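You operate a simulated robot arm through the tools that you are given. There is no shell and no other tool.

You run a simulated robot arm. Do the job below in one go: nothing can be reset, and whatever is moved stays where it is left.

Task
Rain's coming: box off, unplug, wind the reel in, cover over the box.
Fine: the grey socket box, the yellow reel, the bright green cover; the blue plug stands in the stand's cone row. Set down upright: blue plug, bright green cover.
Where things are to end (x, y in the base frame): blue plug within 50 mm of [430, -160].
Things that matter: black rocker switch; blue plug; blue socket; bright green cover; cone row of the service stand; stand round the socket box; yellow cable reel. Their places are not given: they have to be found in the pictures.

It is judged by the outcome, as a careful person would: the job done as asked, and still so three seconds after it is handed in. It fails if anything else is knocked over, pushed out of place, dropped, spilled or broken. A push-on lid holds only when it is set on centred and level and pressed home; a screw cap is set on level and turned clockwise until tight.

Robot
A 7-joint arm with a two-finger parallel gripper, fixed in place. Base frame: the origin is on the floor under the middle of its stand, x ahead of it, y to its left, z up. Units: mm, rad, N and s.
With the tool pointing down near the work surface it reaches from about 340 to 780 mm from the base axis. Its first joint turns from -2.496 to 2.496 rad. Payload 3 kg.
The tool frame sits at the grasp point between the pads (the TCP): z along the fingers, y along the line on which they close. The tips reach 30 mm beyond it. Largest opening 110 mm; finger width 20, thickness 10; the body of the gripper, 48 by 112 mm, starts 55 mm behind the TCP.
Orientation is that of the tool frame in the base frame, as a unit quaternion [x, y, z, w]. With the fingers straight down and closing along the base's y, the tool's x points along the base's -x, its y along +y and its z along -z.

Tools
- The arm moves only by the tool apply_moves. Its arguments are lists of equal length, an entry for each row: "linear": the shift along the base's x, y, z in mm, a list of three; "rotation": the turn, a rotation vector about the base's x, y, z in rad, a list of three; "claw": the gripper command, from -1 (shut) to 1 (fully open), values between in proportion. In form: {"linear": [[x, y, z], ...], "rotation": [[ax, ay, az], ...], "claw": [claw, ...]}. A call has 1 to 20 rows; each row shifts and turns the commanded pose from where the row before left it. Rows are played at 5 a second. More than 50 mm and 0.15 rad between two rows, or a gripper value outside its range, and nothing of the call is played. Where a pose cannot be reached the arm comes as near as it can. A force on the tool above 90 N (or 10 N above the force at the start of the call, whichever is more), or a blocked arm, ends the call early, and 0.2 s more pass. The fingers move at their own pace (about 153 mm/s each) and stop on an object; they squeeze with about 32 N. The grip force told is the motor's: it shows also when the fingers shut on nothing. Time passes only in rows, and 0.2 s behind the last, so rows that do not move let the fingers close. It gives the time, the measured TCP pose, the force on the tool (base axes), the opening and the grip force at its end, in the units of the frame above (readings bear some noise), with the torque about the TCP (base axes, N m) and any sound that the robot's microphone picked up.
- Cameras (640 x 400 px; columns grow to the right, rows downward): "scene" is fixed at [219.2, 501, 1402.1]; the picture's right is [-0.87, -0.49, 0.00], its down [-0.36, 0.63, -0.69] and it looks along [0.34, -0.60, -0.72] (base axes); focal length 327 px, centre (320, 200). "wrist" rides on the gripper at [72, 17, -104] in the tool frame; the picture's right is [-0.23, 0.97, 0.00], its down [-0.76, -0.18, -0.62] and it looks along [-0.61, -0.14, 0.78] (tool axes); focal length 222 px, centre (320, 200).
- get_image(camera): a new picture of that camera. No time passes.
- raise_lower(by): moves the trunk up (or, below 0, down) by that many mm; the arm rides with it, the base frame stays. It gives what a move gives, with no picture.
- pixel_to_xyz(camera, pixels): for up to 12 pixels [column, row] of the newest picture of that camera ("zoom" is the newest enlarged one), the place [x, y, z] in the base frame of the surface seen there, good to about 2 mm. No time passes.
- zoom(camera, box): a new picture of the part [left, top, right, bottom] of that camera's present view, enlarged. No time passes.
- close_job(): hands the job in; it is judged then, once.

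Unless the task says otherwise, let go and move clear before handing in.

The tools are called after ">>>" by a JSON object that holds its "fn" and its "kwargs". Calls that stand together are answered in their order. apply_moves: Moves the arm, as the interface text tells. Its arguments: {"type":"object","properties":{"linear":{"type":"array","items":{"type":"array","items":{"type":"number"}}},"rotation":{"type":"array","items":{"type":"array","items":{"type":"number"}}},"claw":{"type":"array","items":{"type":"number"}}},"required":["linear","rotation","claw"]} The other tools are called the same way: raise_lower (by) moves the trunk up or down; get_image (camera) takes a picture; pixel_to_xyz (camera, pixels) gives the place of the surface under pixels of a picture; zoom (camera, box) takes an enlarged picture of a part of a camera's view; close_job () hands the job in.

At the start:

```text
time: 0.0
eef_pos: [520.4, -329.8, 986.4]
tool_rot: [0.0, 1.0, 0.0, 0.0]
ft_force: [0.0, -0.2, 0.1]
wrist_torque: [0.01, -0.02, 0.02]
width: 110.3
gripper_force: 0.1
trunk travel left (down, up): [-325.0, 165.0]
```

scene: 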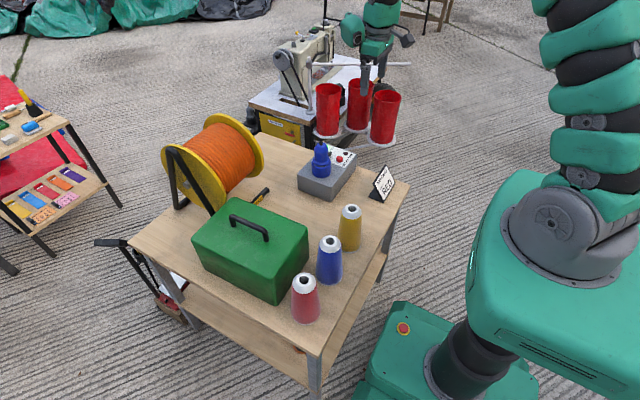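
wrist: 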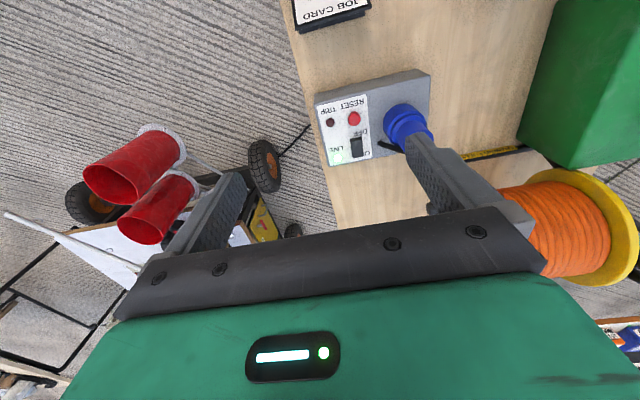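

The scene shows the grey socket box near (327,175) with a blue plug on it, the yellow reel at (215,160), the green cover at (250,250), and three cones at (305,300), (330,260), (350,230). I'll zoom in for detail first.

>>> {"fn": "zoom", "kwargs": {"camera": "scene", "box": [270, 120, 430, 220]}}

>>> {"fn": "zoom", "kwargs": {"camera": "wrist", "box": [280, 50, 460, 190]}}

```text
4.00 times, centred on (350, 170) of scene
```

zoom: 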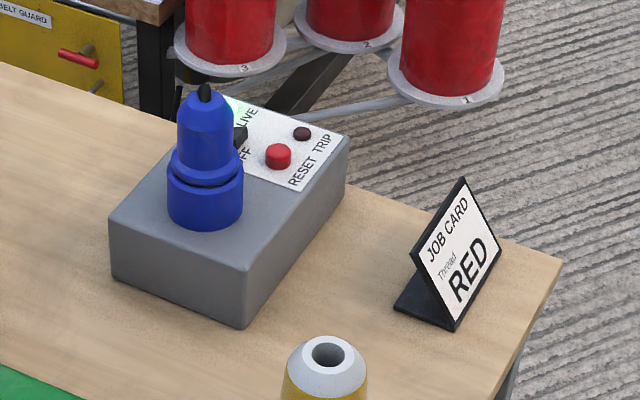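

```text
2.86 times, centred on (370, 120) of wrist
```

zoom: 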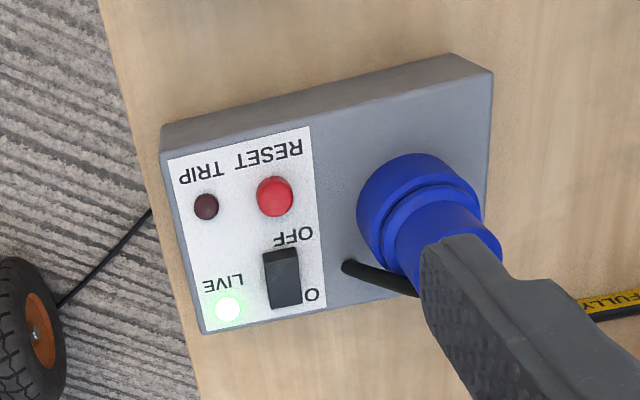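

The box has a lit LIVE lamp, a black rocker between "OFF" and "O…" labels, a red RESET button and a TRIP lamp. I'll read off coordinates of these parts from the wrist zoom, and the main items in the scene.

>>> {"fn": "pixel_to_xyz", "kwargs": {"camera": "zoom", "pixels": [[280, 258], [285, 295], [275, 195], [206, 206], [228, 308], [292, 237], [312, 295], [168, 160], [485, 75], [204, 333], [405, 180], [345, 268]]}}

>>> {"fn": "pixel_to_xyz", "kwargs": {"camera": "scene", "pixels": [[321, 150], [305, 278], [330, 241], [351, 210], [248, 225], [195, 235], [272, 302], [308, 240], [232, 197], [215, 160], [255, 150], [185, 175]]}}

>>> {"fn": "zoom", "kwargs": {"camera": "scene", "box": [120, 90, 320, 215]}}

>>> {"fn": "zoom", "kwargs": {"camera": "scene", "box": [180, 180, 420, 330]}}

```text
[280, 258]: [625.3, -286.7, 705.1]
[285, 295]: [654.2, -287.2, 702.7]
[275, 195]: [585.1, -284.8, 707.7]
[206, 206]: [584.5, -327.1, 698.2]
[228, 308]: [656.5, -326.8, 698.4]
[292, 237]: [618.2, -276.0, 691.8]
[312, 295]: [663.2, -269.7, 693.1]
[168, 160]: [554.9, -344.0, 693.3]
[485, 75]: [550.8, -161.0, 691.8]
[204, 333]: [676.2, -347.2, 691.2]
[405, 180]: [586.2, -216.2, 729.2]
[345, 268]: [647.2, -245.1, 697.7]
```

```text
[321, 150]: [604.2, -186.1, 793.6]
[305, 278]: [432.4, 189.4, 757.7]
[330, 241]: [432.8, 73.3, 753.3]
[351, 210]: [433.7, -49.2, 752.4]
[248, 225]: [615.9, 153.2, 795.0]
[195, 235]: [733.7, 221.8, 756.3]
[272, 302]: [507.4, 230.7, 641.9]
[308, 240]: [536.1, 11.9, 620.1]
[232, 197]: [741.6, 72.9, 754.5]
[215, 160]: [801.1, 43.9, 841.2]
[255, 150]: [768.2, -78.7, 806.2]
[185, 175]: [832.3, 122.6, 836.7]
```

```text
3.20 times, centred on (220, 152) of scene
```

zoom: 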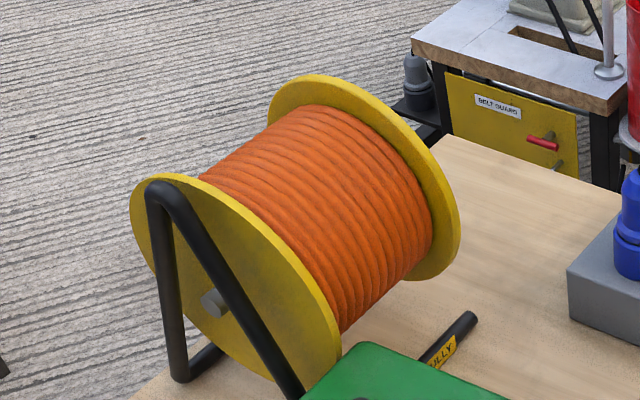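

```text
2.67 times, centred on (300, 255) of scene
```

zoom: 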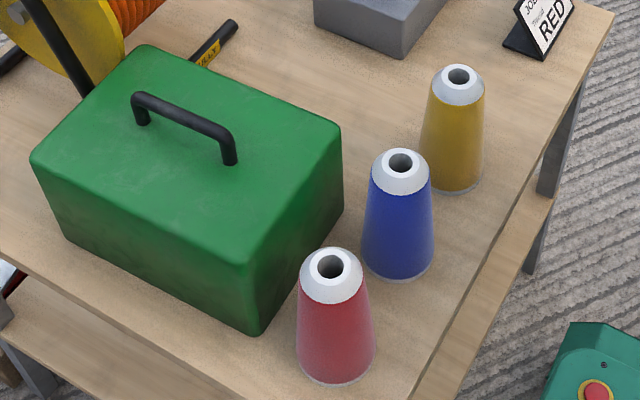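

The reel sits on a black frame at about x 800, y 20, and the cones are at x≈432 with y 189, 73 and -49, so the row continues to [430,-160]. Next I'll carry the wrist camera over, high and clear, to look at the reel and box from other sides.

>>> {"fn": "apply_moves", "kwargs": {"linear": [[-10, 47, 8], [-10, 47, 8], [-10, 47, 8], [-10, 47, 8], [-10, 47, 8], [-10, 47, 8], [-10, 47, 8]], "rotation": [[0, 0, 0], [0, 0, 0], [0, 0, 0], [0, 0, 0], [0, 0, 0], [0, 0, 0], [0, 0, 0]], "claw": [1, 1, 1, 1, 1, 1, 1]}}

>>> {"fn": "get_image", "kwargs": {"camera": "wrist"}}

>>> {"fn": "get_image", "kwargs": {"camera": "scene"}}

```text
time: 1.6
eef_pos: [452.1, -2.2, 1042.1]
tool_rot: [0.0, 1.0, 0.0, 0.0]
ft_force: [0.2, -0.7, 0.8]
wrist_torque: [0.04, 0.04, 0.01]
width: 109.6
gripper_force: 0.1
trunk travel left (down, up): [-325.0, 165.0]
```

```text
taken
```

wrist: 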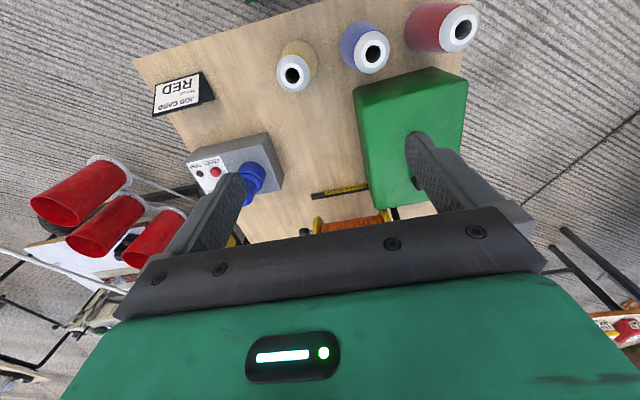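

```text
taken
```

scene: 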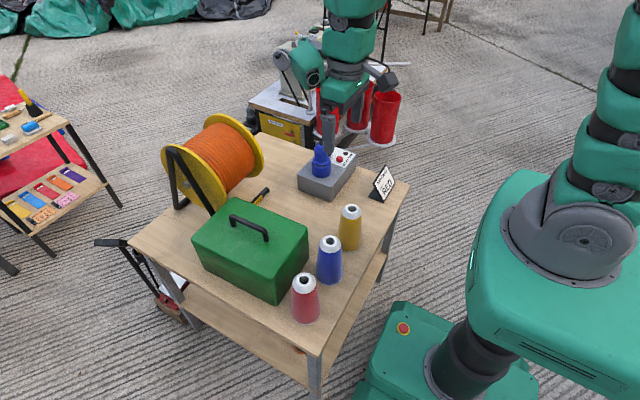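

The hand hides the far side of the reel in this pose (only orange is visible near (350,222)). I'll pitch the tool forward to get a view of the reel between the fingers.

>>> {"fn": "apply_moves", "kwargs": {"linear": [[0, 0, 0], [0, 0, 0], [0, 0, 0], [0, 0, 0], [0, 0, 0], [0, 0, 0]], "rotation": [[0, -0.13, 0], [0, -0.13, 0], [0, -0.13, 0], [0, -0.13, 0], [0, -0.13, 0], [0, 0, 0]], "claw": [1, 1, 1, 1, 1, 1]}}

>>> {"fn": "get_image", "kwargs": {"camera": "wrist"}}

```text
time: 3.0
eef_pos: [482.7, -2.0, 1061.5]
tool_rot: [0.0, 0.948, 0.0, 0.318]
ft_force: [-0.5, -0.1, -0.2]
wrist_torque: [-0.02, 0.01, 0.02]
width: 110.1
gripper_force: 0.0
out of reach, approached as far as the arm can: row 5
trunk travel left (down, up): [-325.0, 165.0]
```

```text
taken
```

wrist: 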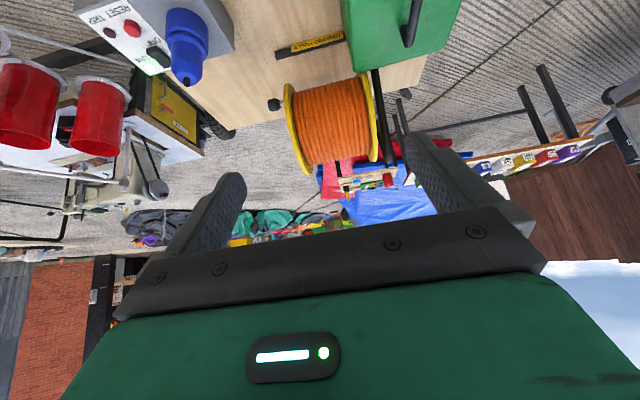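

>>> {"fn": "zoom", "kwargs": {"camera": "wrist", "box": [220, 20, 460, 180]}}

>>> {"fn": "zoom", "kwargs": {"camera": "wrist", "box": [260, 20, 360, 70]}}

>>> {"fn": "zoom", "kwargs": {"camera": "wrist", "box": [60, 0, 260, 100]}}

```text
2.50 times, centred on (340, 100) of wrist
```

zoom: 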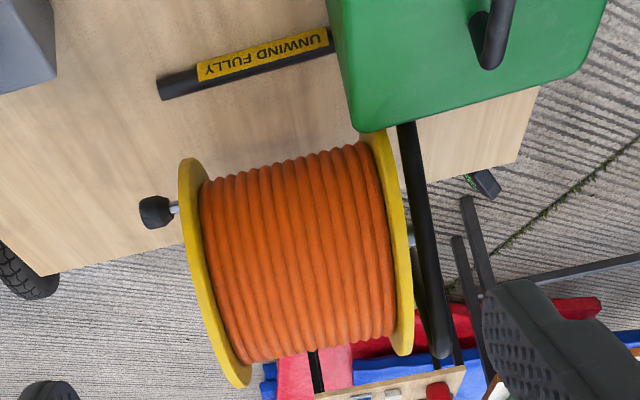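

```text
6.40 times, centred on (310, 45) of wrist
```

zoom: 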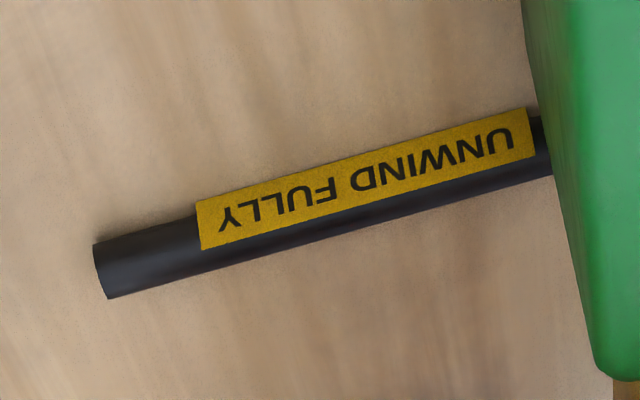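

```text
3.20 times, centred on (160, 50) of wrist
```

zoom: 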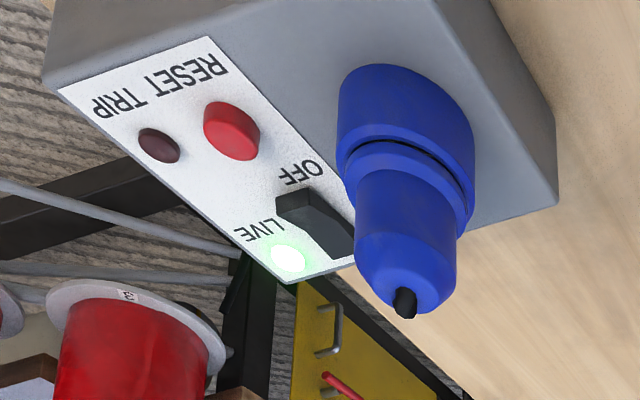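

The reel shows a black crank knob on its right (-y) flange, near zoom pixel (155,212), and the "UNWIND FULLY" tag is on a black foot bar. I'll get the positions of these and look closer for a winding direction.

>>> {"fn": "zoom", "kwargs": {"camera": "wrist", "box": [220, 20, 460, 180]}}

>>> {"fn": "pixel_to_xyz", "kwargs": {"camera": "zoom", "pixels": [[155, 212], [190, 180], [240, 380], [285, 180], [300, 340], [390, 155], [405, 345], [415, 160], [440, 340], [412, 235], [160, 88], [325, 42]]}}

>>> {"fn": "pixel_to_xyz", "kwargs": {"camera": "scene", "pixels": [[383, 185], [378, 198], [388, 172], [171, 152], [180, 208], [213, 213], [187, 185], [236, 203], [267, 234], [262, 192], [205, 205], [280, 180]]}}

```text
2.50 times, centred on (340, 100) of wrist
```

zoom: 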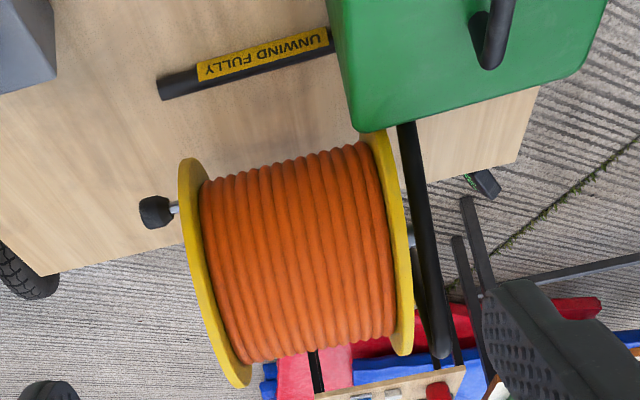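

```text
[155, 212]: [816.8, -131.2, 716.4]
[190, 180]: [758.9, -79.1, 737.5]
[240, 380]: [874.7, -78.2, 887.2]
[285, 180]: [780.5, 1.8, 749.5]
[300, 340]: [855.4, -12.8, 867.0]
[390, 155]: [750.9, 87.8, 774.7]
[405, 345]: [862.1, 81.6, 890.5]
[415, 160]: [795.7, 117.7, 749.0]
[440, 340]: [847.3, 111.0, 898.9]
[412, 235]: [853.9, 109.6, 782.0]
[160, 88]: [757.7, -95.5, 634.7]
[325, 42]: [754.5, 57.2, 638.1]
```

```text
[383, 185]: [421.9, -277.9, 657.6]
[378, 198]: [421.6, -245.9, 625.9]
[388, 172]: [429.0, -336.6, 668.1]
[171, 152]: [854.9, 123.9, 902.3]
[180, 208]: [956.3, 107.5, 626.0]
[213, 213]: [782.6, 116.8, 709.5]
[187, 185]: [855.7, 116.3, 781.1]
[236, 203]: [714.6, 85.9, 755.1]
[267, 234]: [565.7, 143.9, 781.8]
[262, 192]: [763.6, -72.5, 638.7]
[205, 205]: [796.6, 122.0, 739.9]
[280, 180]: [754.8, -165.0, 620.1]
```

The knob is at about (817,-131,716), the reel axis at about (855, y, 781) with flange radius near 108, and the crank is on the -y face. I'll swing the tool to face +y, keeping high, to look at that face for an arrow or the loose cable end.

>>> {"fn": "apply_moves", "kwargs": {"linear": [[15, -32, -6], [15, -32, -6], [15, -32, -6], [15, -32, -6], [15, -32, -6], [15, -32, -6], [15, -32, -6], [15, -32, -6], [15, -32, -6], [15, -32, -6], [15, -32, -6], [0, 0, 0]], "rotation": [[0, 0, 0.143], [0, 0, 0.143], [0, 0, 0.143], [0, 0, 0.143], [0, 0, 0.143], [0, 0, 0.143], [0, 0, 0.143], [0, 0, 0.143], [0, 0, 0.143], [0, 0, 0.143], [0, 0, 0.141], [0, 0, 0]], "claw": [1, 1, 1, 1, 1, 1, 1, 1, 1, 1, 1, 1]}}

>>> {"fn": "get_image", "kwargs": {"camera": "wrist"}}

```text
time: 5.6
eef_pos: [607.5, -313.0, 996.9]
tool_rot: [0.672, -0.668, -0.228, -0.225]
ft_force: [-0.3, 0.0, -0.2]
wrist_torque: [0.06, 0.02, 0.02]
width: 110.1
gripper_force: 0.0
out of reach, approached as far as the arm can: row 11
trunk travel left (down, up): [-325.0, 165.0]
```

```text
taken
```

wrist: 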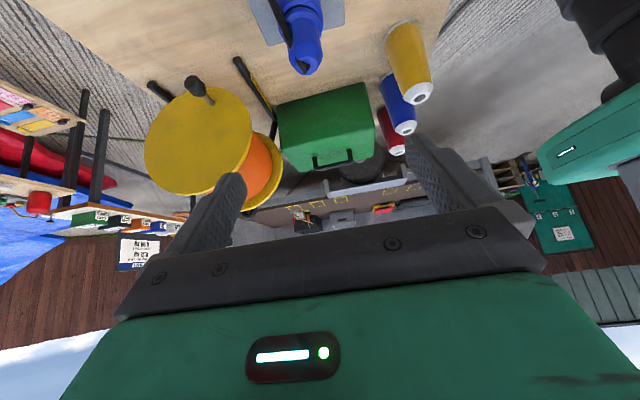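

>>> {"fn": "zoom", "kwargs": {"camera": "wrist", "box": [130, 50, 300, 215]}}

>>> {"fn": "zoom", "kwargs": {"camera": "wrist", "box": [240, 0, 360, 80]}}

```text
2.42 times, centred on (215, 132) of wrist
```

zoom: 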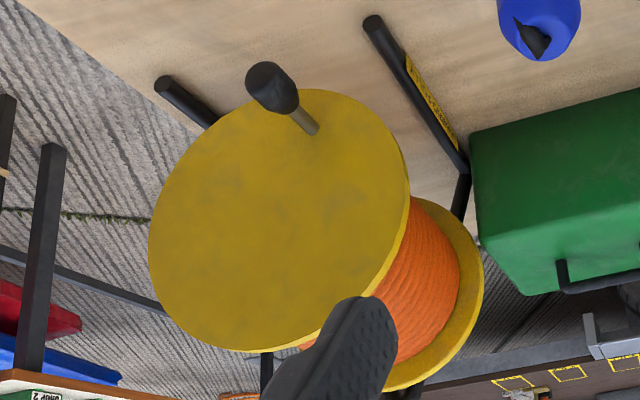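

```text
5.00 times, centred on (300, 40) of wrist
```

zoom: 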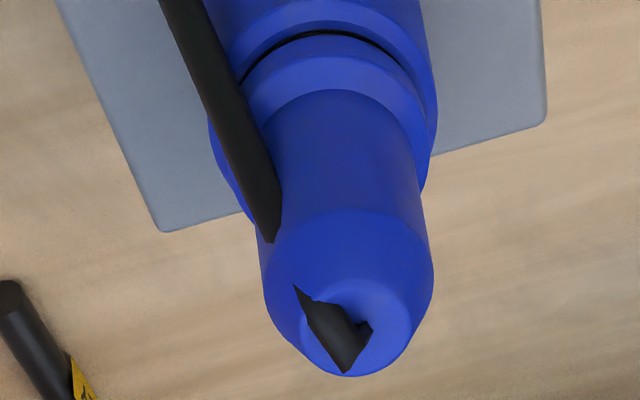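

The flange face at zoom (280,220) has no arrow, just the crank knob with a grey shaft at (275,90); the plug has a short black cable tail and another black piece beside it. I'll level the tool and look at the switch and plug from close by on the -y side.

>>> {"fn": "apply_moves", "kwargs": {"linear": [[1.6, -17, -30], [1.6, -17, -30], [1.6, -17, -30], [1.6, -17, -30], [1.6, -17, -30], [0, 0, 0]], "rotation": [[-0.13, 0, 0], [-0.13, 0, 0], [-0.13, 0, 0], [-0.13, 0, 0], [-0.13, 0, 0], [0, 0, 0]], "claw": [1, 1, 1, 1, 1, 1]}}

>>> {"fn": "get_image", "kwargs": {"camera": "wrist"}}

```text
time: 7.0
eef_pos: [612.6, -399.8, 849.2]
tool_rot: [-0.707, 0.707, -0.002, -0.001]
ft_force: [-0.3, 0.6, -0.6]
wrist_torque: [0.01, -0.03, -0.05]
width: 109.9
gripper_force: 0.1
trunk travel left (down, up): [-325.0, 165.0]
```

```text
taken
```

wrist: 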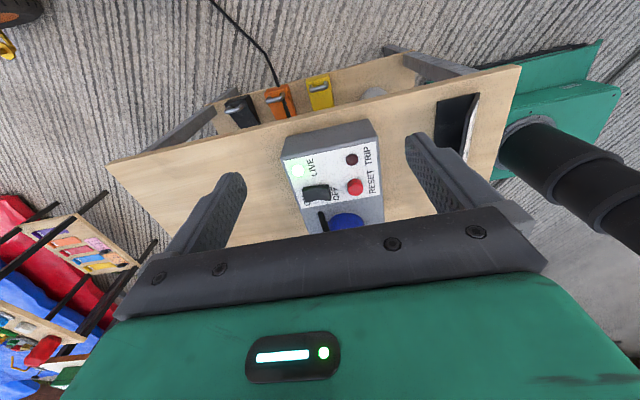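

>>> {"fn": "zoom", "kwargs": {"camera": "wrist", "box": [270, 110, 400, 240]}}

```text
3.08 times, centred on (335, 175) of wrist
```

zoom: 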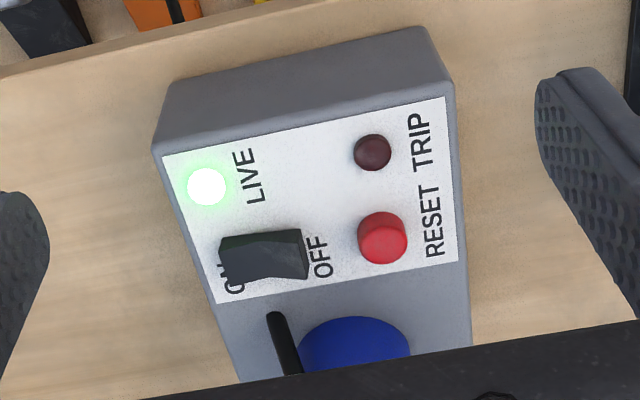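

The "ON" label lies at the far (+x) end and "OFF" at the near end whose rocker end stands up; LIVE is lit. I'll measure the rocker, the reset button, and the black bar beside the plug.

>>> {"fn": "pixel_to_xyz", "kwargs": {"camera": "zoom", "pixels": [[300, 240], [303, 270], [265, 255], [228, 245], [235, 270], [382, 230], [372, 150], [275, 318], [285, 345], [292, 370], [355, 340], [320, 260]]}}

>>> {"fn": "zoom", "kwargs": {"camera": "scene", "box": [290, 130, 370, 180]}}

```text
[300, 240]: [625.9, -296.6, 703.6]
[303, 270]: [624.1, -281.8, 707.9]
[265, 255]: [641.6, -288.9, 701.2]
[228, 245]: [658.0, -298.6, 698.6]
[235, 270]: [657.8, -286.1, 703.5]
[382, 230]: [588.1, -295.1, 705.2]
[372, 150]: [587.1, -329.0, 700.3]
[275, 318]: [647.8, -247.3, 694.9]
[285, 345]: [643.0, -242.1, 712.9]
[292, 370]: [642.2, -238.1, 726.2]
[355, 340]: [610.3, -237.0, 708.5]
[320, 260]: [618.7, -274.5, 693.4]
```

```text
8.00 times, centred on (330, 155) of scene
```

zoom: 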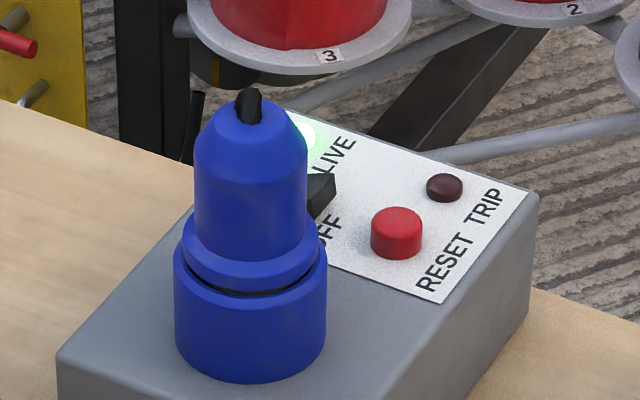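

A thin black rod rises behind the plug (zoom (195,125)). I'll measure it and the plug's outline.

>>> {"fn": "pixel_to_xyz", "kwargs": {"camera": "zoom", "pixels": [[195, 100], [190, 130], [186, 155], [250, 100], [250, 118], [210, 150], [250, 180], [295, 180], [250, 270], [250, 320], [180, 300], [322, 260]]}}

```text
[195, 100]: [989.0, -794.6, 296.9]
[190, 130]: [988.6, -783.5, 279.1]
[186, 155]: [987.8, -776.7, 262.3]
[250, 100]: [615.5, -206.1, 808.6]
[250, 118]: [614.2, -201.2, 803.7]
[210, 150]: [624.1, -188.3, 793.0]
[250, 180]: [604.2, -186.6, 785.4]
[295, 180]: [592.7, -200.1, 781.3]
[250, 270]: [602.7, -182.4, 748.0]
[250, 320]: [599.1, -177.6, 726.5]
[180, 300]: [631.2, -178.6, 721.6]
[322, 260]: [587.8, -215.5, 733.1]
```

The points show the rod is really the plug's cable tail, running from the plug top (615,-206,808) down beside it; the plug axis is about (614,-204). I'll now shut the fingers and come over the raised OFF end of the rocker at about (627,-290).

>>> {"fn": "apply_moves", "kwargs": {"linear": [[4.8, 36.6, 0], [4.8, 36.6, 0], [4.8, 36.6, 0], [0, 0, -35], [0, 0, -35], [0, 0, 0]], "rotation": [[0, 0, 0], [0, 0, 0], [0, 0, 0], [0, 0, 0], [0, 0, 0], [0, 0, 0]], "claw": [-1, -1, -1, -1, -1, -1]}}

>>> {"fn": "get_image", "kwargs": {"camera": "wrist"}}

>>> {"fn": "get_image", "kwargs": {"camera": "scene"}}

```text
time: 8.4
eef_pos: [629.5, -289.7, 777.2]
tool_rot: [-0.707, 0.707, 0.0, 0.0]
ft_force: [0.7, -0.4, 0.5]
wrist_torque: [-0.01, -0.02, -0.01]
width: 0.1
gripper_force: 32.2
trunk travel left (down, up): [-325.0, 165.0]
```

```text
taken
```

wrist: 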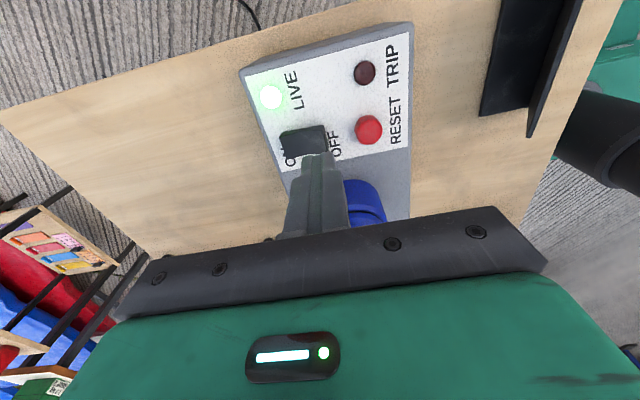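

```text
taken
```

scene: 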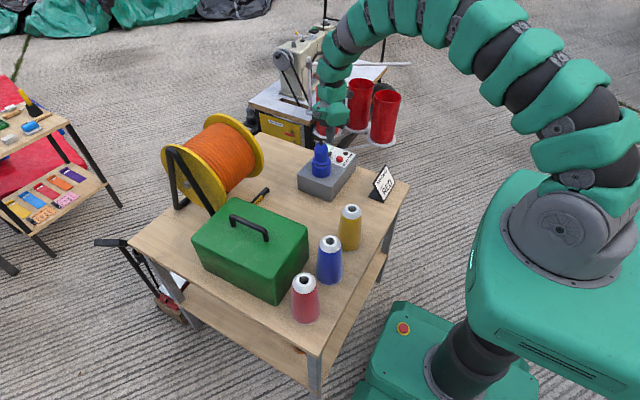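

The shut fingertip at wrist pixel (318,158) is right over the OFF end. I'll go down in small rows, watching the force.

>>> {"fn": "apply_moves", "kwargs": {"linear": [[-3, -0.5, -15], [0, 0, -15], [0, 0, -8], [0, 0, -4], [0, 0, -3]], "rotation": [[0, 0, 0], [0, 0, 0], [0, 0, 0], [0, 0, 0], [0, 0, 0]], "claw": [-1, -1, -1, -1, -1]}}

>>> {"fn": "zoom", "kwargs": {"camera": "wrist", "box": [220, 20, 440, 240]}}

```text
time: 9.6
eef_pos: [625.4, -289.3, 734.3]
tool_rot: [0.707, -0.707, 0.0, 0.0]
ft_force: [-5.3, -1.7, 8.9]
wrist_torque: [-0.04, 0.09, -0.03]
width: 0.1
gripper_force: 32.8
trunk travel left (down, up): [-325.0, 165.0]
```

```text
1.82 times, centred on (330, 130) of wrist
```

zoom: 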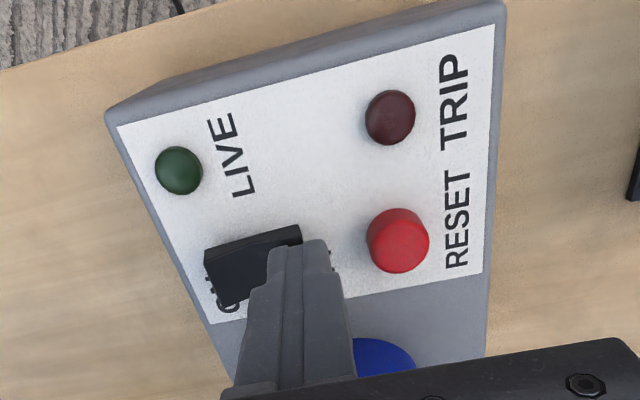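

The LIVE lamp at zoom (180,170) has gone dark with about 9 N of push, so the rocker has flipped. I'll lift straight up and check that it stays off.

>>> {"fn": "apply_moves", "kwargs": {"linear": [[0, 0, 20], [0, 0, 40], [0, -20, 45], [0, -40, 30], [0, -30, 0]], "rotation": [[0, 0, 0], [0, 0, 0], [0, 0, 0], [0, 0, 0], [0, 0, 0]], "claw": [-1, -1, -1, -1, -1]}}

>>> {"fn": "zoom", "kwargs": {"camera": "wrist", "box": [240, 80, 420, 240]}}

```text
time: 10.8
eef_pos: [624.2, -378.7, 868.6]
tool_rot: [-0.707, 0.708, 0.001, -0.001]
ft_force: [0.0, 0.3, -0.7]
wrist_torque: [-0.06, 0.03, 0.0]
width: 0.1
gripper_force: 32.3
trunk travel left (down, up): [-325.0, 165.0]
```

```text
2.50 times, centred on (330, 160) of wrist
```

zoom: 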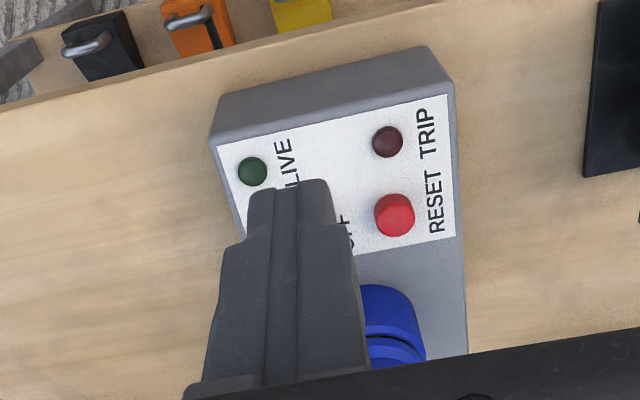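

LIVE stays dark and the box is off. Now I'll open the fingers and rise over the plug to see how its tail and collar lie before gripping.

>>> {"fn": "apply_moves", "kwargs": {"linear": [[0, 40, 20], [0, 40, 20], [3, 40, 0], [3, 30, 0], [0, 0, 0]], "rotation": [[0, 0, 0], [0, 0, 0], [0, 0, 0], [0, 0, 0], [0, 0, 0]], "claw": [1, 1, 1, 1, 1]}}

>>> {"fn": "get_image", "kwargs": {"camera": "wrist"}}

>>> {"fn": "zoom", "kwargs": {"camera": "wrist", "box": [260, 20, 420, 180]}}

```text
time: 12.0
eef_pos: [631.8, -228.4, 910.3]
tool_rot: [0.707, -0.707, -0.001, 0.0]
ft_force: [0.0, 0.1, -0.1]
wrist_torque: [0.02, 0.01, -0.02]
width: 109.9
gripper_force: 0.1
trunk travel left (down, up): [-325.0, 165.0]
```

```text
taken
```

wrist: 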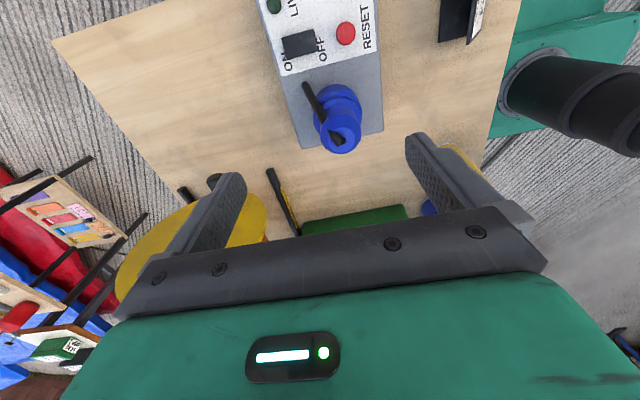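

```text
2.50 times, centred on (340, 100) of wrist
```

zoom: 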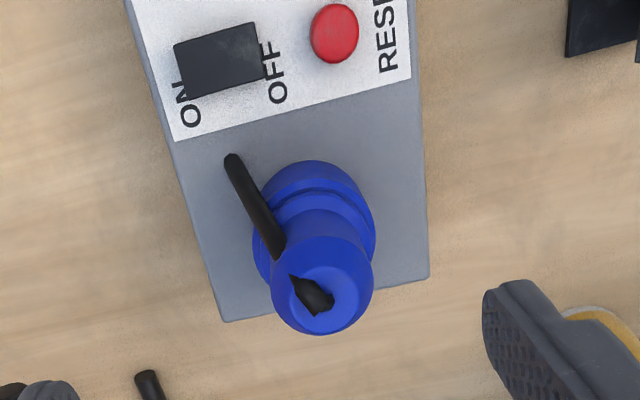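

The rod is the plug's cord stub: it leaves the top at zoom (312,295) and lies along the plug's +x/-y side down to the box at (230,160). I'll measure plug centre and outline from this view.

>>> {"fn": "pixel_to_xyz", "kwargs": {"camera": "zoom", "pixels": [[345, 290], [290, 325], [318, 325], [340, 250], [312, 295], [230, 160], [260, 215], [275, 245], [310, 165], [310, 200], [368, 230], [262, 255]]}}

```text
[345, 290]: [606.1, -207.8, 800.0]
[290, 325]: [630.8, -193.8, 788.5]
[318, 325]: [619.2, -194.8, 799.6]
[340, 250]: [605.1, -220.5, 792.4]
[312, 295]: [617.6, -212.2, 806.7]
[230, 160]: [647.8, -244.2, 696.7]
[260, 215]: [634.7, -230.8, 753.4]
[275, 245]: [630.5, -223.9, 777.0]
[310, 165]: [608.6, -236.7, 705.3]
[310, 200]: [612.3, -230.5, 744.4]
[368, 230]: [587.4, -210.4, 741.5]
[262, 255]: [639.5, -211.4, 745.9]
```

The plug axis is (613.5,-203.5), body radius about 20 from z≈757 to 795, with the cord on its (+x,-y) side. I'll come down over it with the fingers closing mostly along x, turned a little away from the cord, stopping first just above.

>>> {"fn": "apply_moves", "kwargs": {"linear": [[-9.1, 12.4, -20], [-9.2, 12.5, -20], [0, 0, -18], [0, 0, 0]], "rotation": [[0, 0, 0.125], [0, 0, 0.125], [0, 0, 0], [0, 0, 0]], "claw": [1, 1, 1, 1]}}

>>> {"fn": "get_image", "kwargs": {"camera": "wrist"}}

>>> {"fn": "zoom", "kwargs": {"camera": "scene", "box": [270, 90, 390, 210]}}

```text
time: 13.0
eef_pos: [615.1, -203.8, 852.4]
tool_rot: [0.789, -0.614, 0.0, 0.0]
ft_force: [0.5, -0.6, 0.5]
wrist_torque: [0.02, -0.03, 0.01]
width: 110.0
gripper_force: 0.0
trunk travel left (down, up): [-325.0, 165.0]
```

```text
taken
```

wrist: 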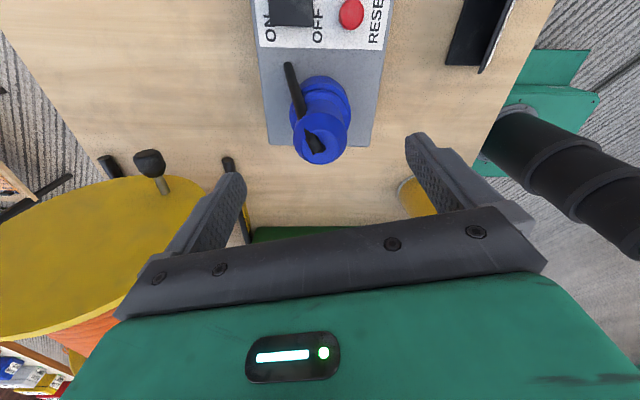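

```text
3.33 times, centred on (330, 150) of scene
```

zoom: 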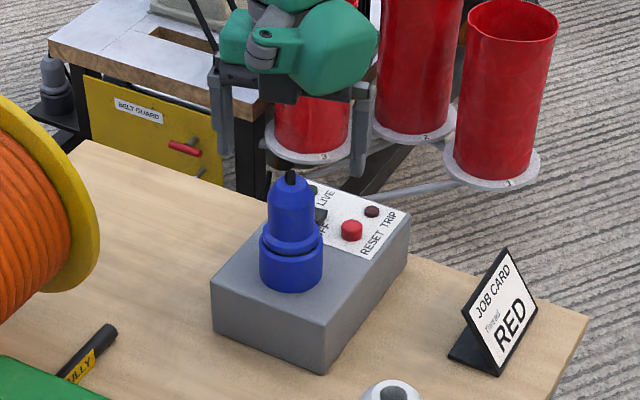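

The fingers straddle the plug evenly in both pictures. I'll descend to z≈790 and close on the plug body.

>>> {"fn": "apply_moves", "kwargs": {"linear": [[-1.5, 0.3, -20], [0, 0, -20], [0, 0, -20], [0, 0, -2], [0, 0, 0], [0, 0, 0], [0, 0, 0]], "rotation": [[0, 0, 0], [0, 0, 0], [0, 0, 0], [0, 0, 0], [0, 0, 0], [0, 0, 0], [0, 0, 0]], "claw": [1, 1, 1, 1, -1, -1, -1]}}

>>> {"fn": "get_image", "kwargs": {"camera": "wrist"}}

>>> {"fn": "zoom", "kwargs": {"camera": "scene", "box": [270, 90, 390, 210]}}

```text
time: 14.6
eef_pos: [613.5, -203.2, 789.9]
tool_rot: [0.789, -0.614, 0.0, 0.001]
ft_force: [0.8, -0.3, 1.0]
wrist_torque: [0.0, 0.0, -0.01]
width: 42.8
gripper_force: 32.1
trunk travel left (down, up): [-325.0, 165.0]
```

```text
taken
```

wrist: 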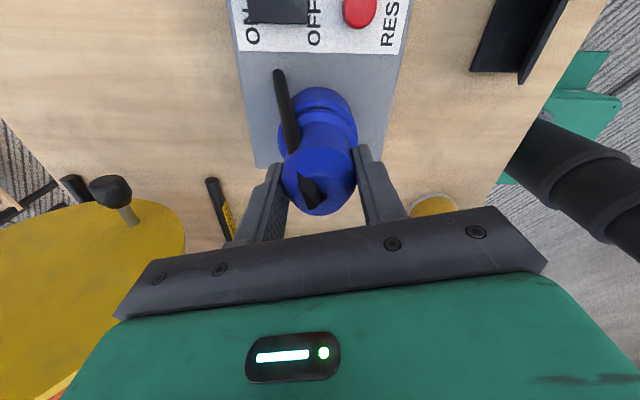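

```text
3.33 times, centred on (330, 150) of scene
```

zoom: 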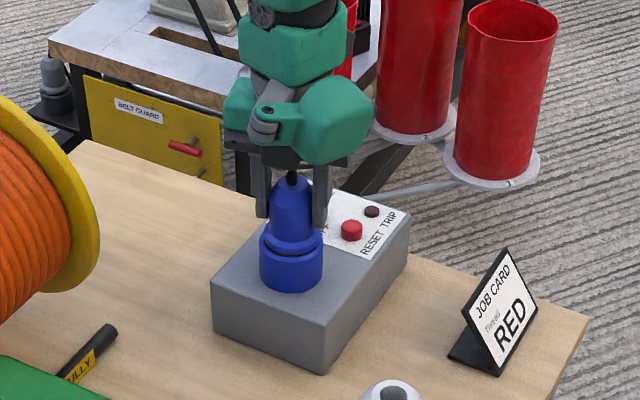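

The fingers hold the plug at 42.8 mm width. I'll pull straight up in small rows and watch the force.

>>> {"fn": "apply_moves", "kwargs": {"linear": [[0, 0, 4], [0, 0, 4], [0, 0, 4], [0, 0, 4]], "rotation": [[0, 0, 0], [0, 0, 0], [0, 0, 0], [0, 0, 0]], "claw": [-1, -1, -1, -1]}}

>>> {"fn": "zoom", "kwargs": {"camera": "scene", "box": [270, 90, 390, 210]}}

```text
time: 15.6
eef_pos: [612.9, -203.9, 804.1]
tool_rot: [0.79, -0.613, 0.0, 0.0]
ft_force: [-0.7, -0.4, -1.4]
wrist_torque: [-0.04, 0.02, -0.02]
width: 42.6
gripper_force: 32.5
trunk travel left (down, up): [-325.0, 165.0]
```

```text
3.33 times, centred on (330, 150) of scene
```

zoom: 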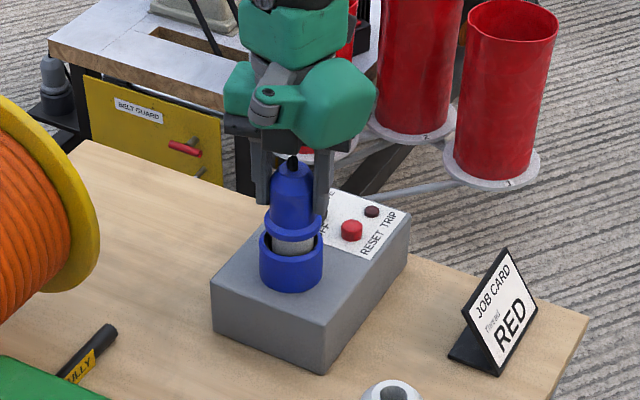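

The plug is sliding out (a grey skirt shows at zoom (293,245)) with almost no force. I'll keep pulling straight up until it is well clear.

>>> {"fn": "apply_moves", "kwargs": {"linear": [[0, 0, 6], [0, 0, 8], [0, 0, 10], [0, 0, 15], [0, 0, 20], [0, 0, 25], [0, 0, 25]], "rotation": [[0, 0, 0], [0, 0, 0], [0, 0, 0], [0, 0, 0], [0, 0, 0], [0, 0, 0], [0, 0, 0]], "claw": [-1, -1, -1, -1, -1, -1, -1]}}

>>> {"fn": "zoom", "kwargs": {"camera": "scene", "box": [250, 60, 410, 220]}}

>>> {"fn": "get_image", "kwargs": {"camera": "wrist"}}

```text
time: 17.2
eef_pos: [612.4, -203.1, 913.6]
tool_rot: [0.79, -0.614, 0.001, 0.0]
ft_force: [0.4, -0.5, -1.5]
wrist_torque: [0.0, 0.03, 0.0]
width: 42.7
gripper_force: 32.0
trunk travel left (down, up): [-325.0, 165.0]
```

```text
2.50 times, centred on (330, 140) of scene
```

zoom: 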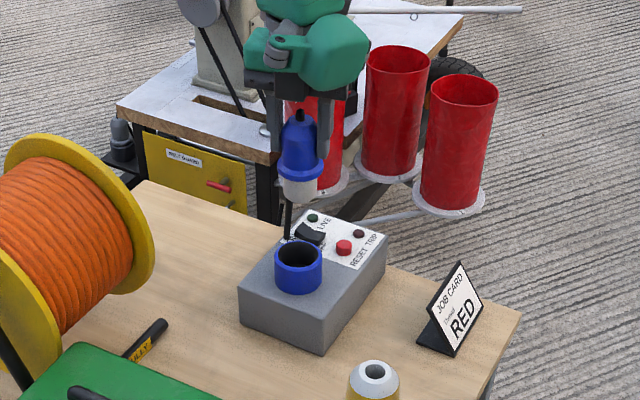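

```text
taken
```

wrist: 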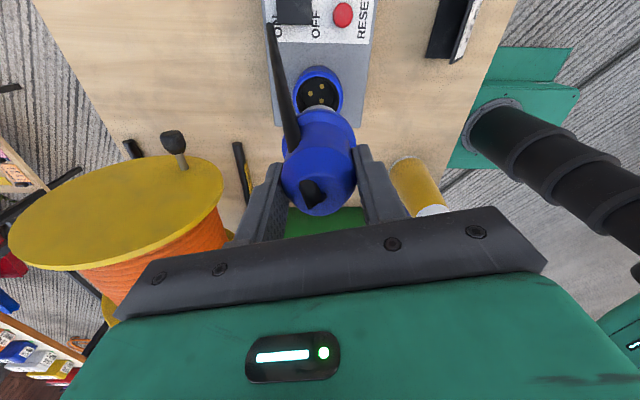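

The plug is out of the socket, and the cord still runs as a straight line from the plug down to the box near the ON label (wrist (272,30)). I need to see where that cord is anchored before carrying the plug.

>>> {"fn": "zoom", "kwargs": {"camera": "wrist", "box": [230, 0, 390, 120]}}

>>> {"fn": "pixel_to_xyz", "kwargs": {"camera": "wrist", "pixels": [[271, 30], [275, 55], [282, 85], [290, 125], [312, 190]]}}

>>> {"fn": "zoom", "kwargs": {"camera": "scene", "box": [300, 90, 360, 170]}}

```text
3.33 times, centred on (310, 60) of wrist
```

zoom: 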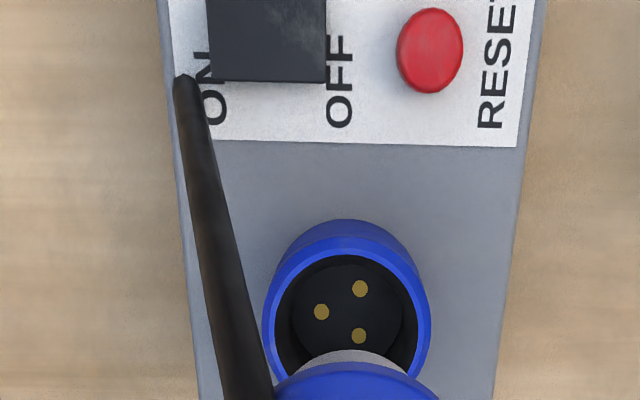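

```text
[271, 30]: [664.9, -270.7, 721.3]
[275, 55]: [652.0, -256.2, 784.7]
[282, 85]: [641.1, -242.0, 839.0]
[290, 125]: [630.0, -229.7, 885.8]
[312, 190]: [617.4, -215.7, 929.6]
```

```text
5.00 times, centred on (330, 130) of scene
```

zoom: 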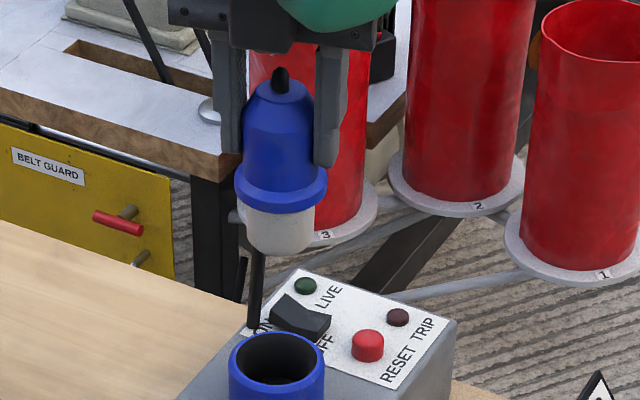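

The cord is a fixed stub about 220 mm long, its free end at (665,-271,721), and it passes freely, so it just goes along with the plug. I'll measure the plug's lower edge relative to the TCP so I can set it down gently.

>>> {"fn": "pixel_to_xyz", "kwargs": {"camera": "zoom", "pixels": [[275, 248], [280, 230], [275, 200], [275, 175], [280, 95], [245, 235], [312, 235], [280, 70]]}}

>>> {"fn": "pixel_to_xyz", "kwargs": {"camera": "scene", "pixels": [[360, 190], [365, 200], [372, 207], [376, 197], [357, 248], [383, 170], [391, 200], [375, 189], [345, 190]]}}

```text
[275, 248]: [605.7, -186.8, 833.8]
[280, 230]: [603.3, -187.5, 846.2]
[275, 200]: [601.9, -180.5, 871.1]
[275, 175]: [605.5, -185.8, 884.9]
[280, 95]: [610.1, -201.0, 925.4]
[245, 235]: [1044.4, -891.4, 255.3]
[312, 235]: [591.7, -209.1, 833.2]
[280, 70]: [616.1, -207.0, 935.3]
```

```text
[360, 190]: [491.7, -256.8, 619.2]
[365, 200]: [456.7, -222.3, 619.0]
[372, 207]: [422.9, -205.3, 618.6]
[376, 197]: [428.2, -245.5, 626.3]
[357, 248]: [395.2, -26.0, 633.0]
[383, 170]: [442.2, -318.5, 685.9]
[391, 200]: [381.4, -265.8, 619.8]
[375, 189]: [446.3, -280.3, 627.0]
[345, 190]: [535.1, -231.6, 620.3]
```

The skirt bottom is about 82 mm below the TCP, and the table top is z≈619.5, so touch-down should be near TCP z≈702. I'll carry the plug over to (431,-158) and lower to just above the table.

>>> {"fn": "apply_moves", "kwargs": {"linear": [[-36.3, 9, 0], [-36.3, 9, 0], [-36.3, 9, 0], [-36.3, 9, 0], [-36.2, 9, 0], [0, 0, -40], [0, 0, -40], [0, 0, -40], [0, 0, -40], [0, 0, -25], [0, 0, 0]], "rotation": [[0, 0, 0], [0, 0, 0], [0, 0, 0], [0, 0, 0], [0, 0, 0], [0, 0, 0], [0, 0, 0], [0, 0, 0], [0, 0, 0], [0, 0, 0], [0, 0, 0]], "claw": [-1, -1, -1, -1, -1, -1, -1, -1, -1, -1, -1]}}

>>> {"fn": "get_image", "kwargs": {"camera": "scene"}}

>>> {"fn": "zoom", "kwargs": {"camera": "scene", "box": [310, 110, 430, 250]}}

```text
time: 19.6
eef_pos: [431.0, -156.8, 728.0]
tool_rot: [0.79, -0.613, 0.0, 0.0]
ft_force: [1.1, -0.3, -1.3]
wrist_torque: [0.02, -0.01, 0.0]
width: 42.1
gripper_force: 32.4
trunk travel left (down, up): [-325.0, 165.0]
```

```text
taken
```

scene: 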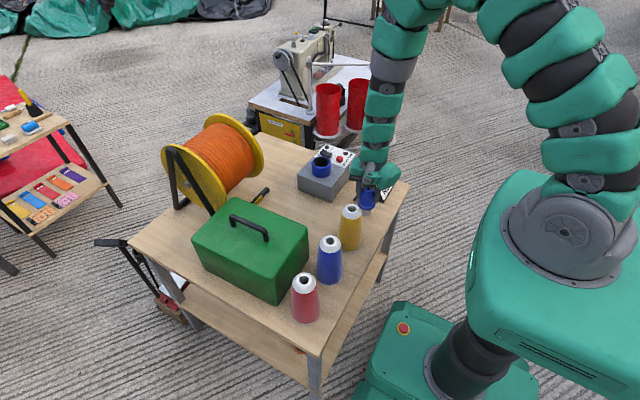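

```text
2.86 times, centred on (370, 180) of scene
```

zoom: 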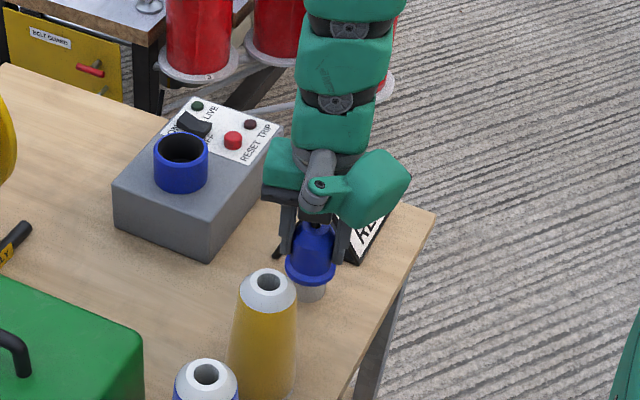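

The plug hangs between the yellow cone and the job card, clear of both. I'll lower slowly until it touches.

>>> {"fn": "apply_moves", "kwargs": {"linear": [[0, 0, -10], [0, 0, -8], [0, 0, -4], [0, 0, -2], [0, 0, 0]], "rotation": [[0, 0, 0], [0, 0, 0], [0, 0, 0], [0, 0, 0], [0, 0, 0]], "claw": [-1, -1, -1, -1, -1]}}

>>> {"fn": "zoom", "kwargs": {"camera": "scene", "box": [330, 160, 430, 240]}}

>>> {"fn": "get_image", "kwargs": {"camera": "wrist"}}

```text
time: 20.8
eef_pos: [430.1, -157.6, 703.8]
tool_rot: [0.79, -0.613, 0.0, 0.0]
ft_force: [1.8, -1.9, 26.7]
wrist_torque: [-0.19, -0.09, -0.09]
width: 42.8
gripper_force: 32.4
trunk travel left (down, up): [-325.0, 165.0]
```

```text
5.00 times, centred on (380, 200) of scene
```

zoom: 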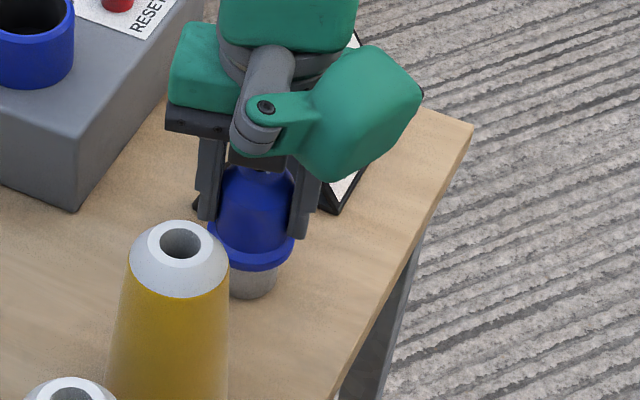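

```text
taken
```

wrist: 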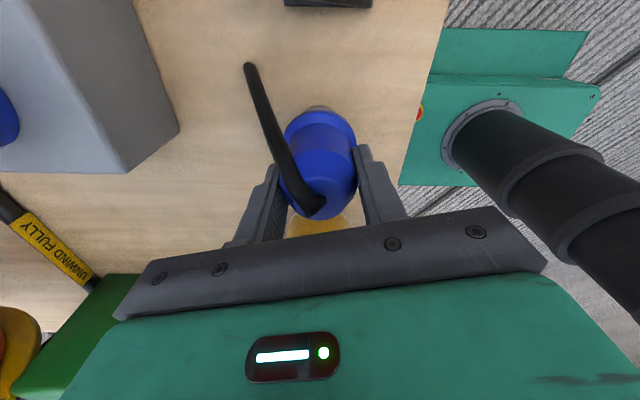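

The plug is on the table (26.7 N upward). I'll ease the load by 1.5 mm and open the fingers, then check it stands before rising.

>>> {"fn": "apply_moves", "kwargs": {"linear": [[0, 0, 1.5], [0, 0, 0], [0, 0, 0], [0, 0, 0]], "rotation": [[0, 0, 0], [0, 0, 0], [0, 0, 0], [0, 0, 0]], "claw": [-1, 0.2, 0.6, 1]}}

>>> {"fn": "get_image", "kwargs": {"camera": "wrist"}}

>>> {"fn": "zoom", "kwargs": {"camera": "scene", "box": [330, 160, 430, 240]}}

```text
time: 21.8
eef_pos: [431.6, -158.5, 704.8]
tool_rot: [0.79, -0.614, 0.0, 0.0]
ft_force: [0.1, 0.1, -0.3]
wrist_torque: [-0.01, 0.04, 0.01]
width: 110.0
gripper_force: 0.0
trunk travel left (down, up): [-325.0, 165.0]
```

```text
taken
```

wrist: 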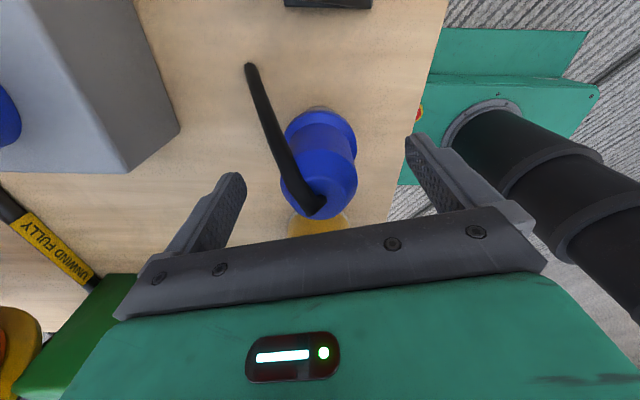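

```text
5.00 times, centred on (380, 200) of scene
```

zoom: 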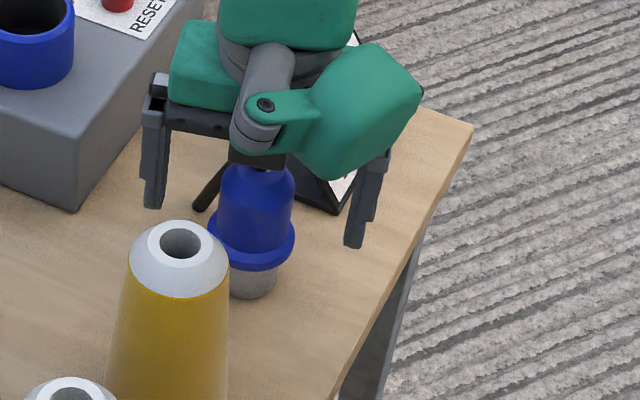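

The plug stands upright on its own. I'll rise straight up and then go look at the reel again, this time from closer for the cable's free end and winding sense.

>>> {"fn": "apply_moves", "kwargs": {"linear": [[0, 0, 30], [0, 0, 45], [0, 0, 45], [0, 0, 45], [20, 0, 40], [40, 0, 20], [40, 0, 0], [40, 0, 0]], "rotation": [[0, 0, 0], [0, 0, 0], [0, 0, 0], [0, 0, 0], [0, 0, 0], [0, 0, 0], [0, 0, 0], [0, 0, 0]], "claw": [1, 1, 1, 1, 1, 1, 1, 1]}}

>>> {"fn": "get_image", "kwargs": {"camera": "scene"}}

>>> {"fn": "get_image", "kwargs": {"camera": "wrist"}}

>>> {"fn": "zoom", "kwargs": {"camera": "scene", "box": [310, 120, 430, 240]}}

```text
time: 23.6
eef_pos: [571.4, -159.2, 930.6]
tool_rot: [0.79, -0.613, 0.0, 0.0]
ft_force: [-0.6, -1.2, 0.4]
wrist_torque: [-0.03, 0.0, 0.01]
width: 110.0
gripper_force: 0.1
trunk travel left (down, up): [-325.0, 165.0]
```

```text
taken
```

scene: 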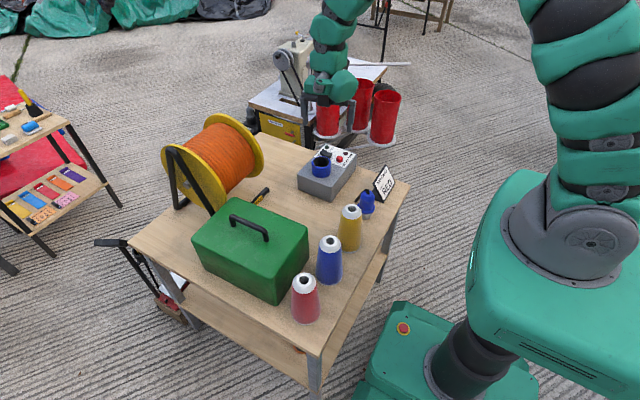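

```text
taken
```

wrist: 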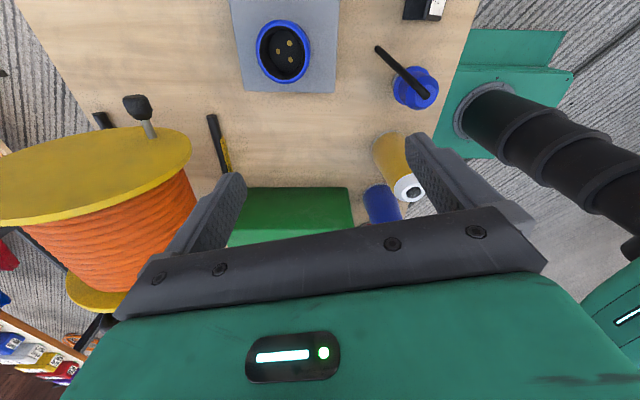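

```text
3.33 times, centred on (370, 180) of scene
```

zoom: 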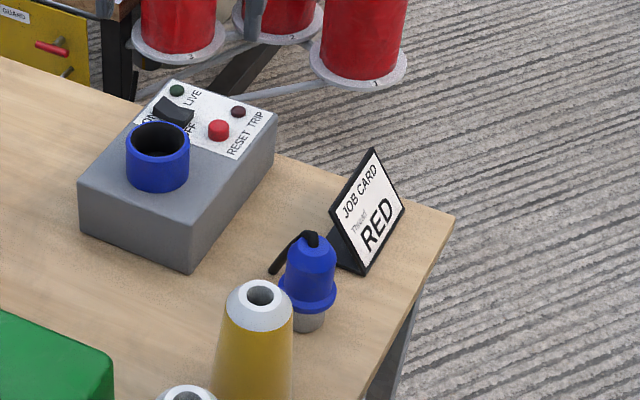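

The plug stands upright beside the card and the switch shows OFF. Now I'll zoom on the reel from both cameras to seek the cable end.

>>> {"fn": "zoom", "kwargs": {"camera": "wrist", "box": [0, 80, 240, 320]}}

>>> {"fn": "zoom", "kwargs": {"camera": "scene", "box": [150, 100, 280, 220]}}

```text
1.67 times, centred on (120, 200) of wrist
```

zoom: 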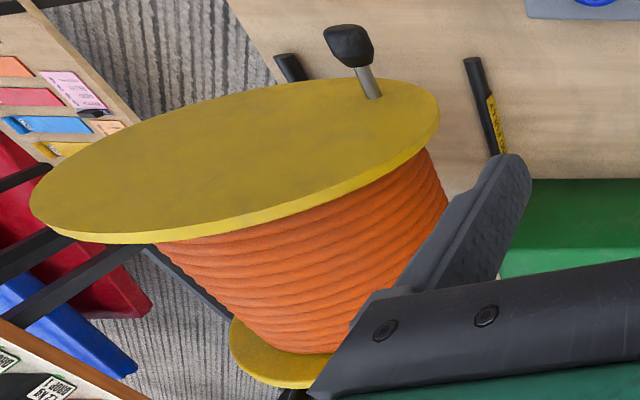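

```text
3.33 times, centred on (215, 160) of scene
```

zoom: 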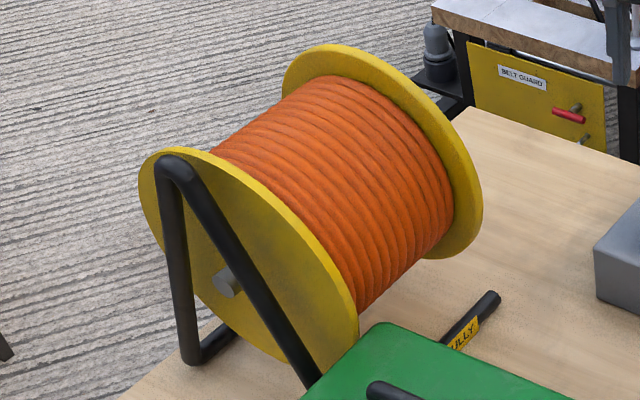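

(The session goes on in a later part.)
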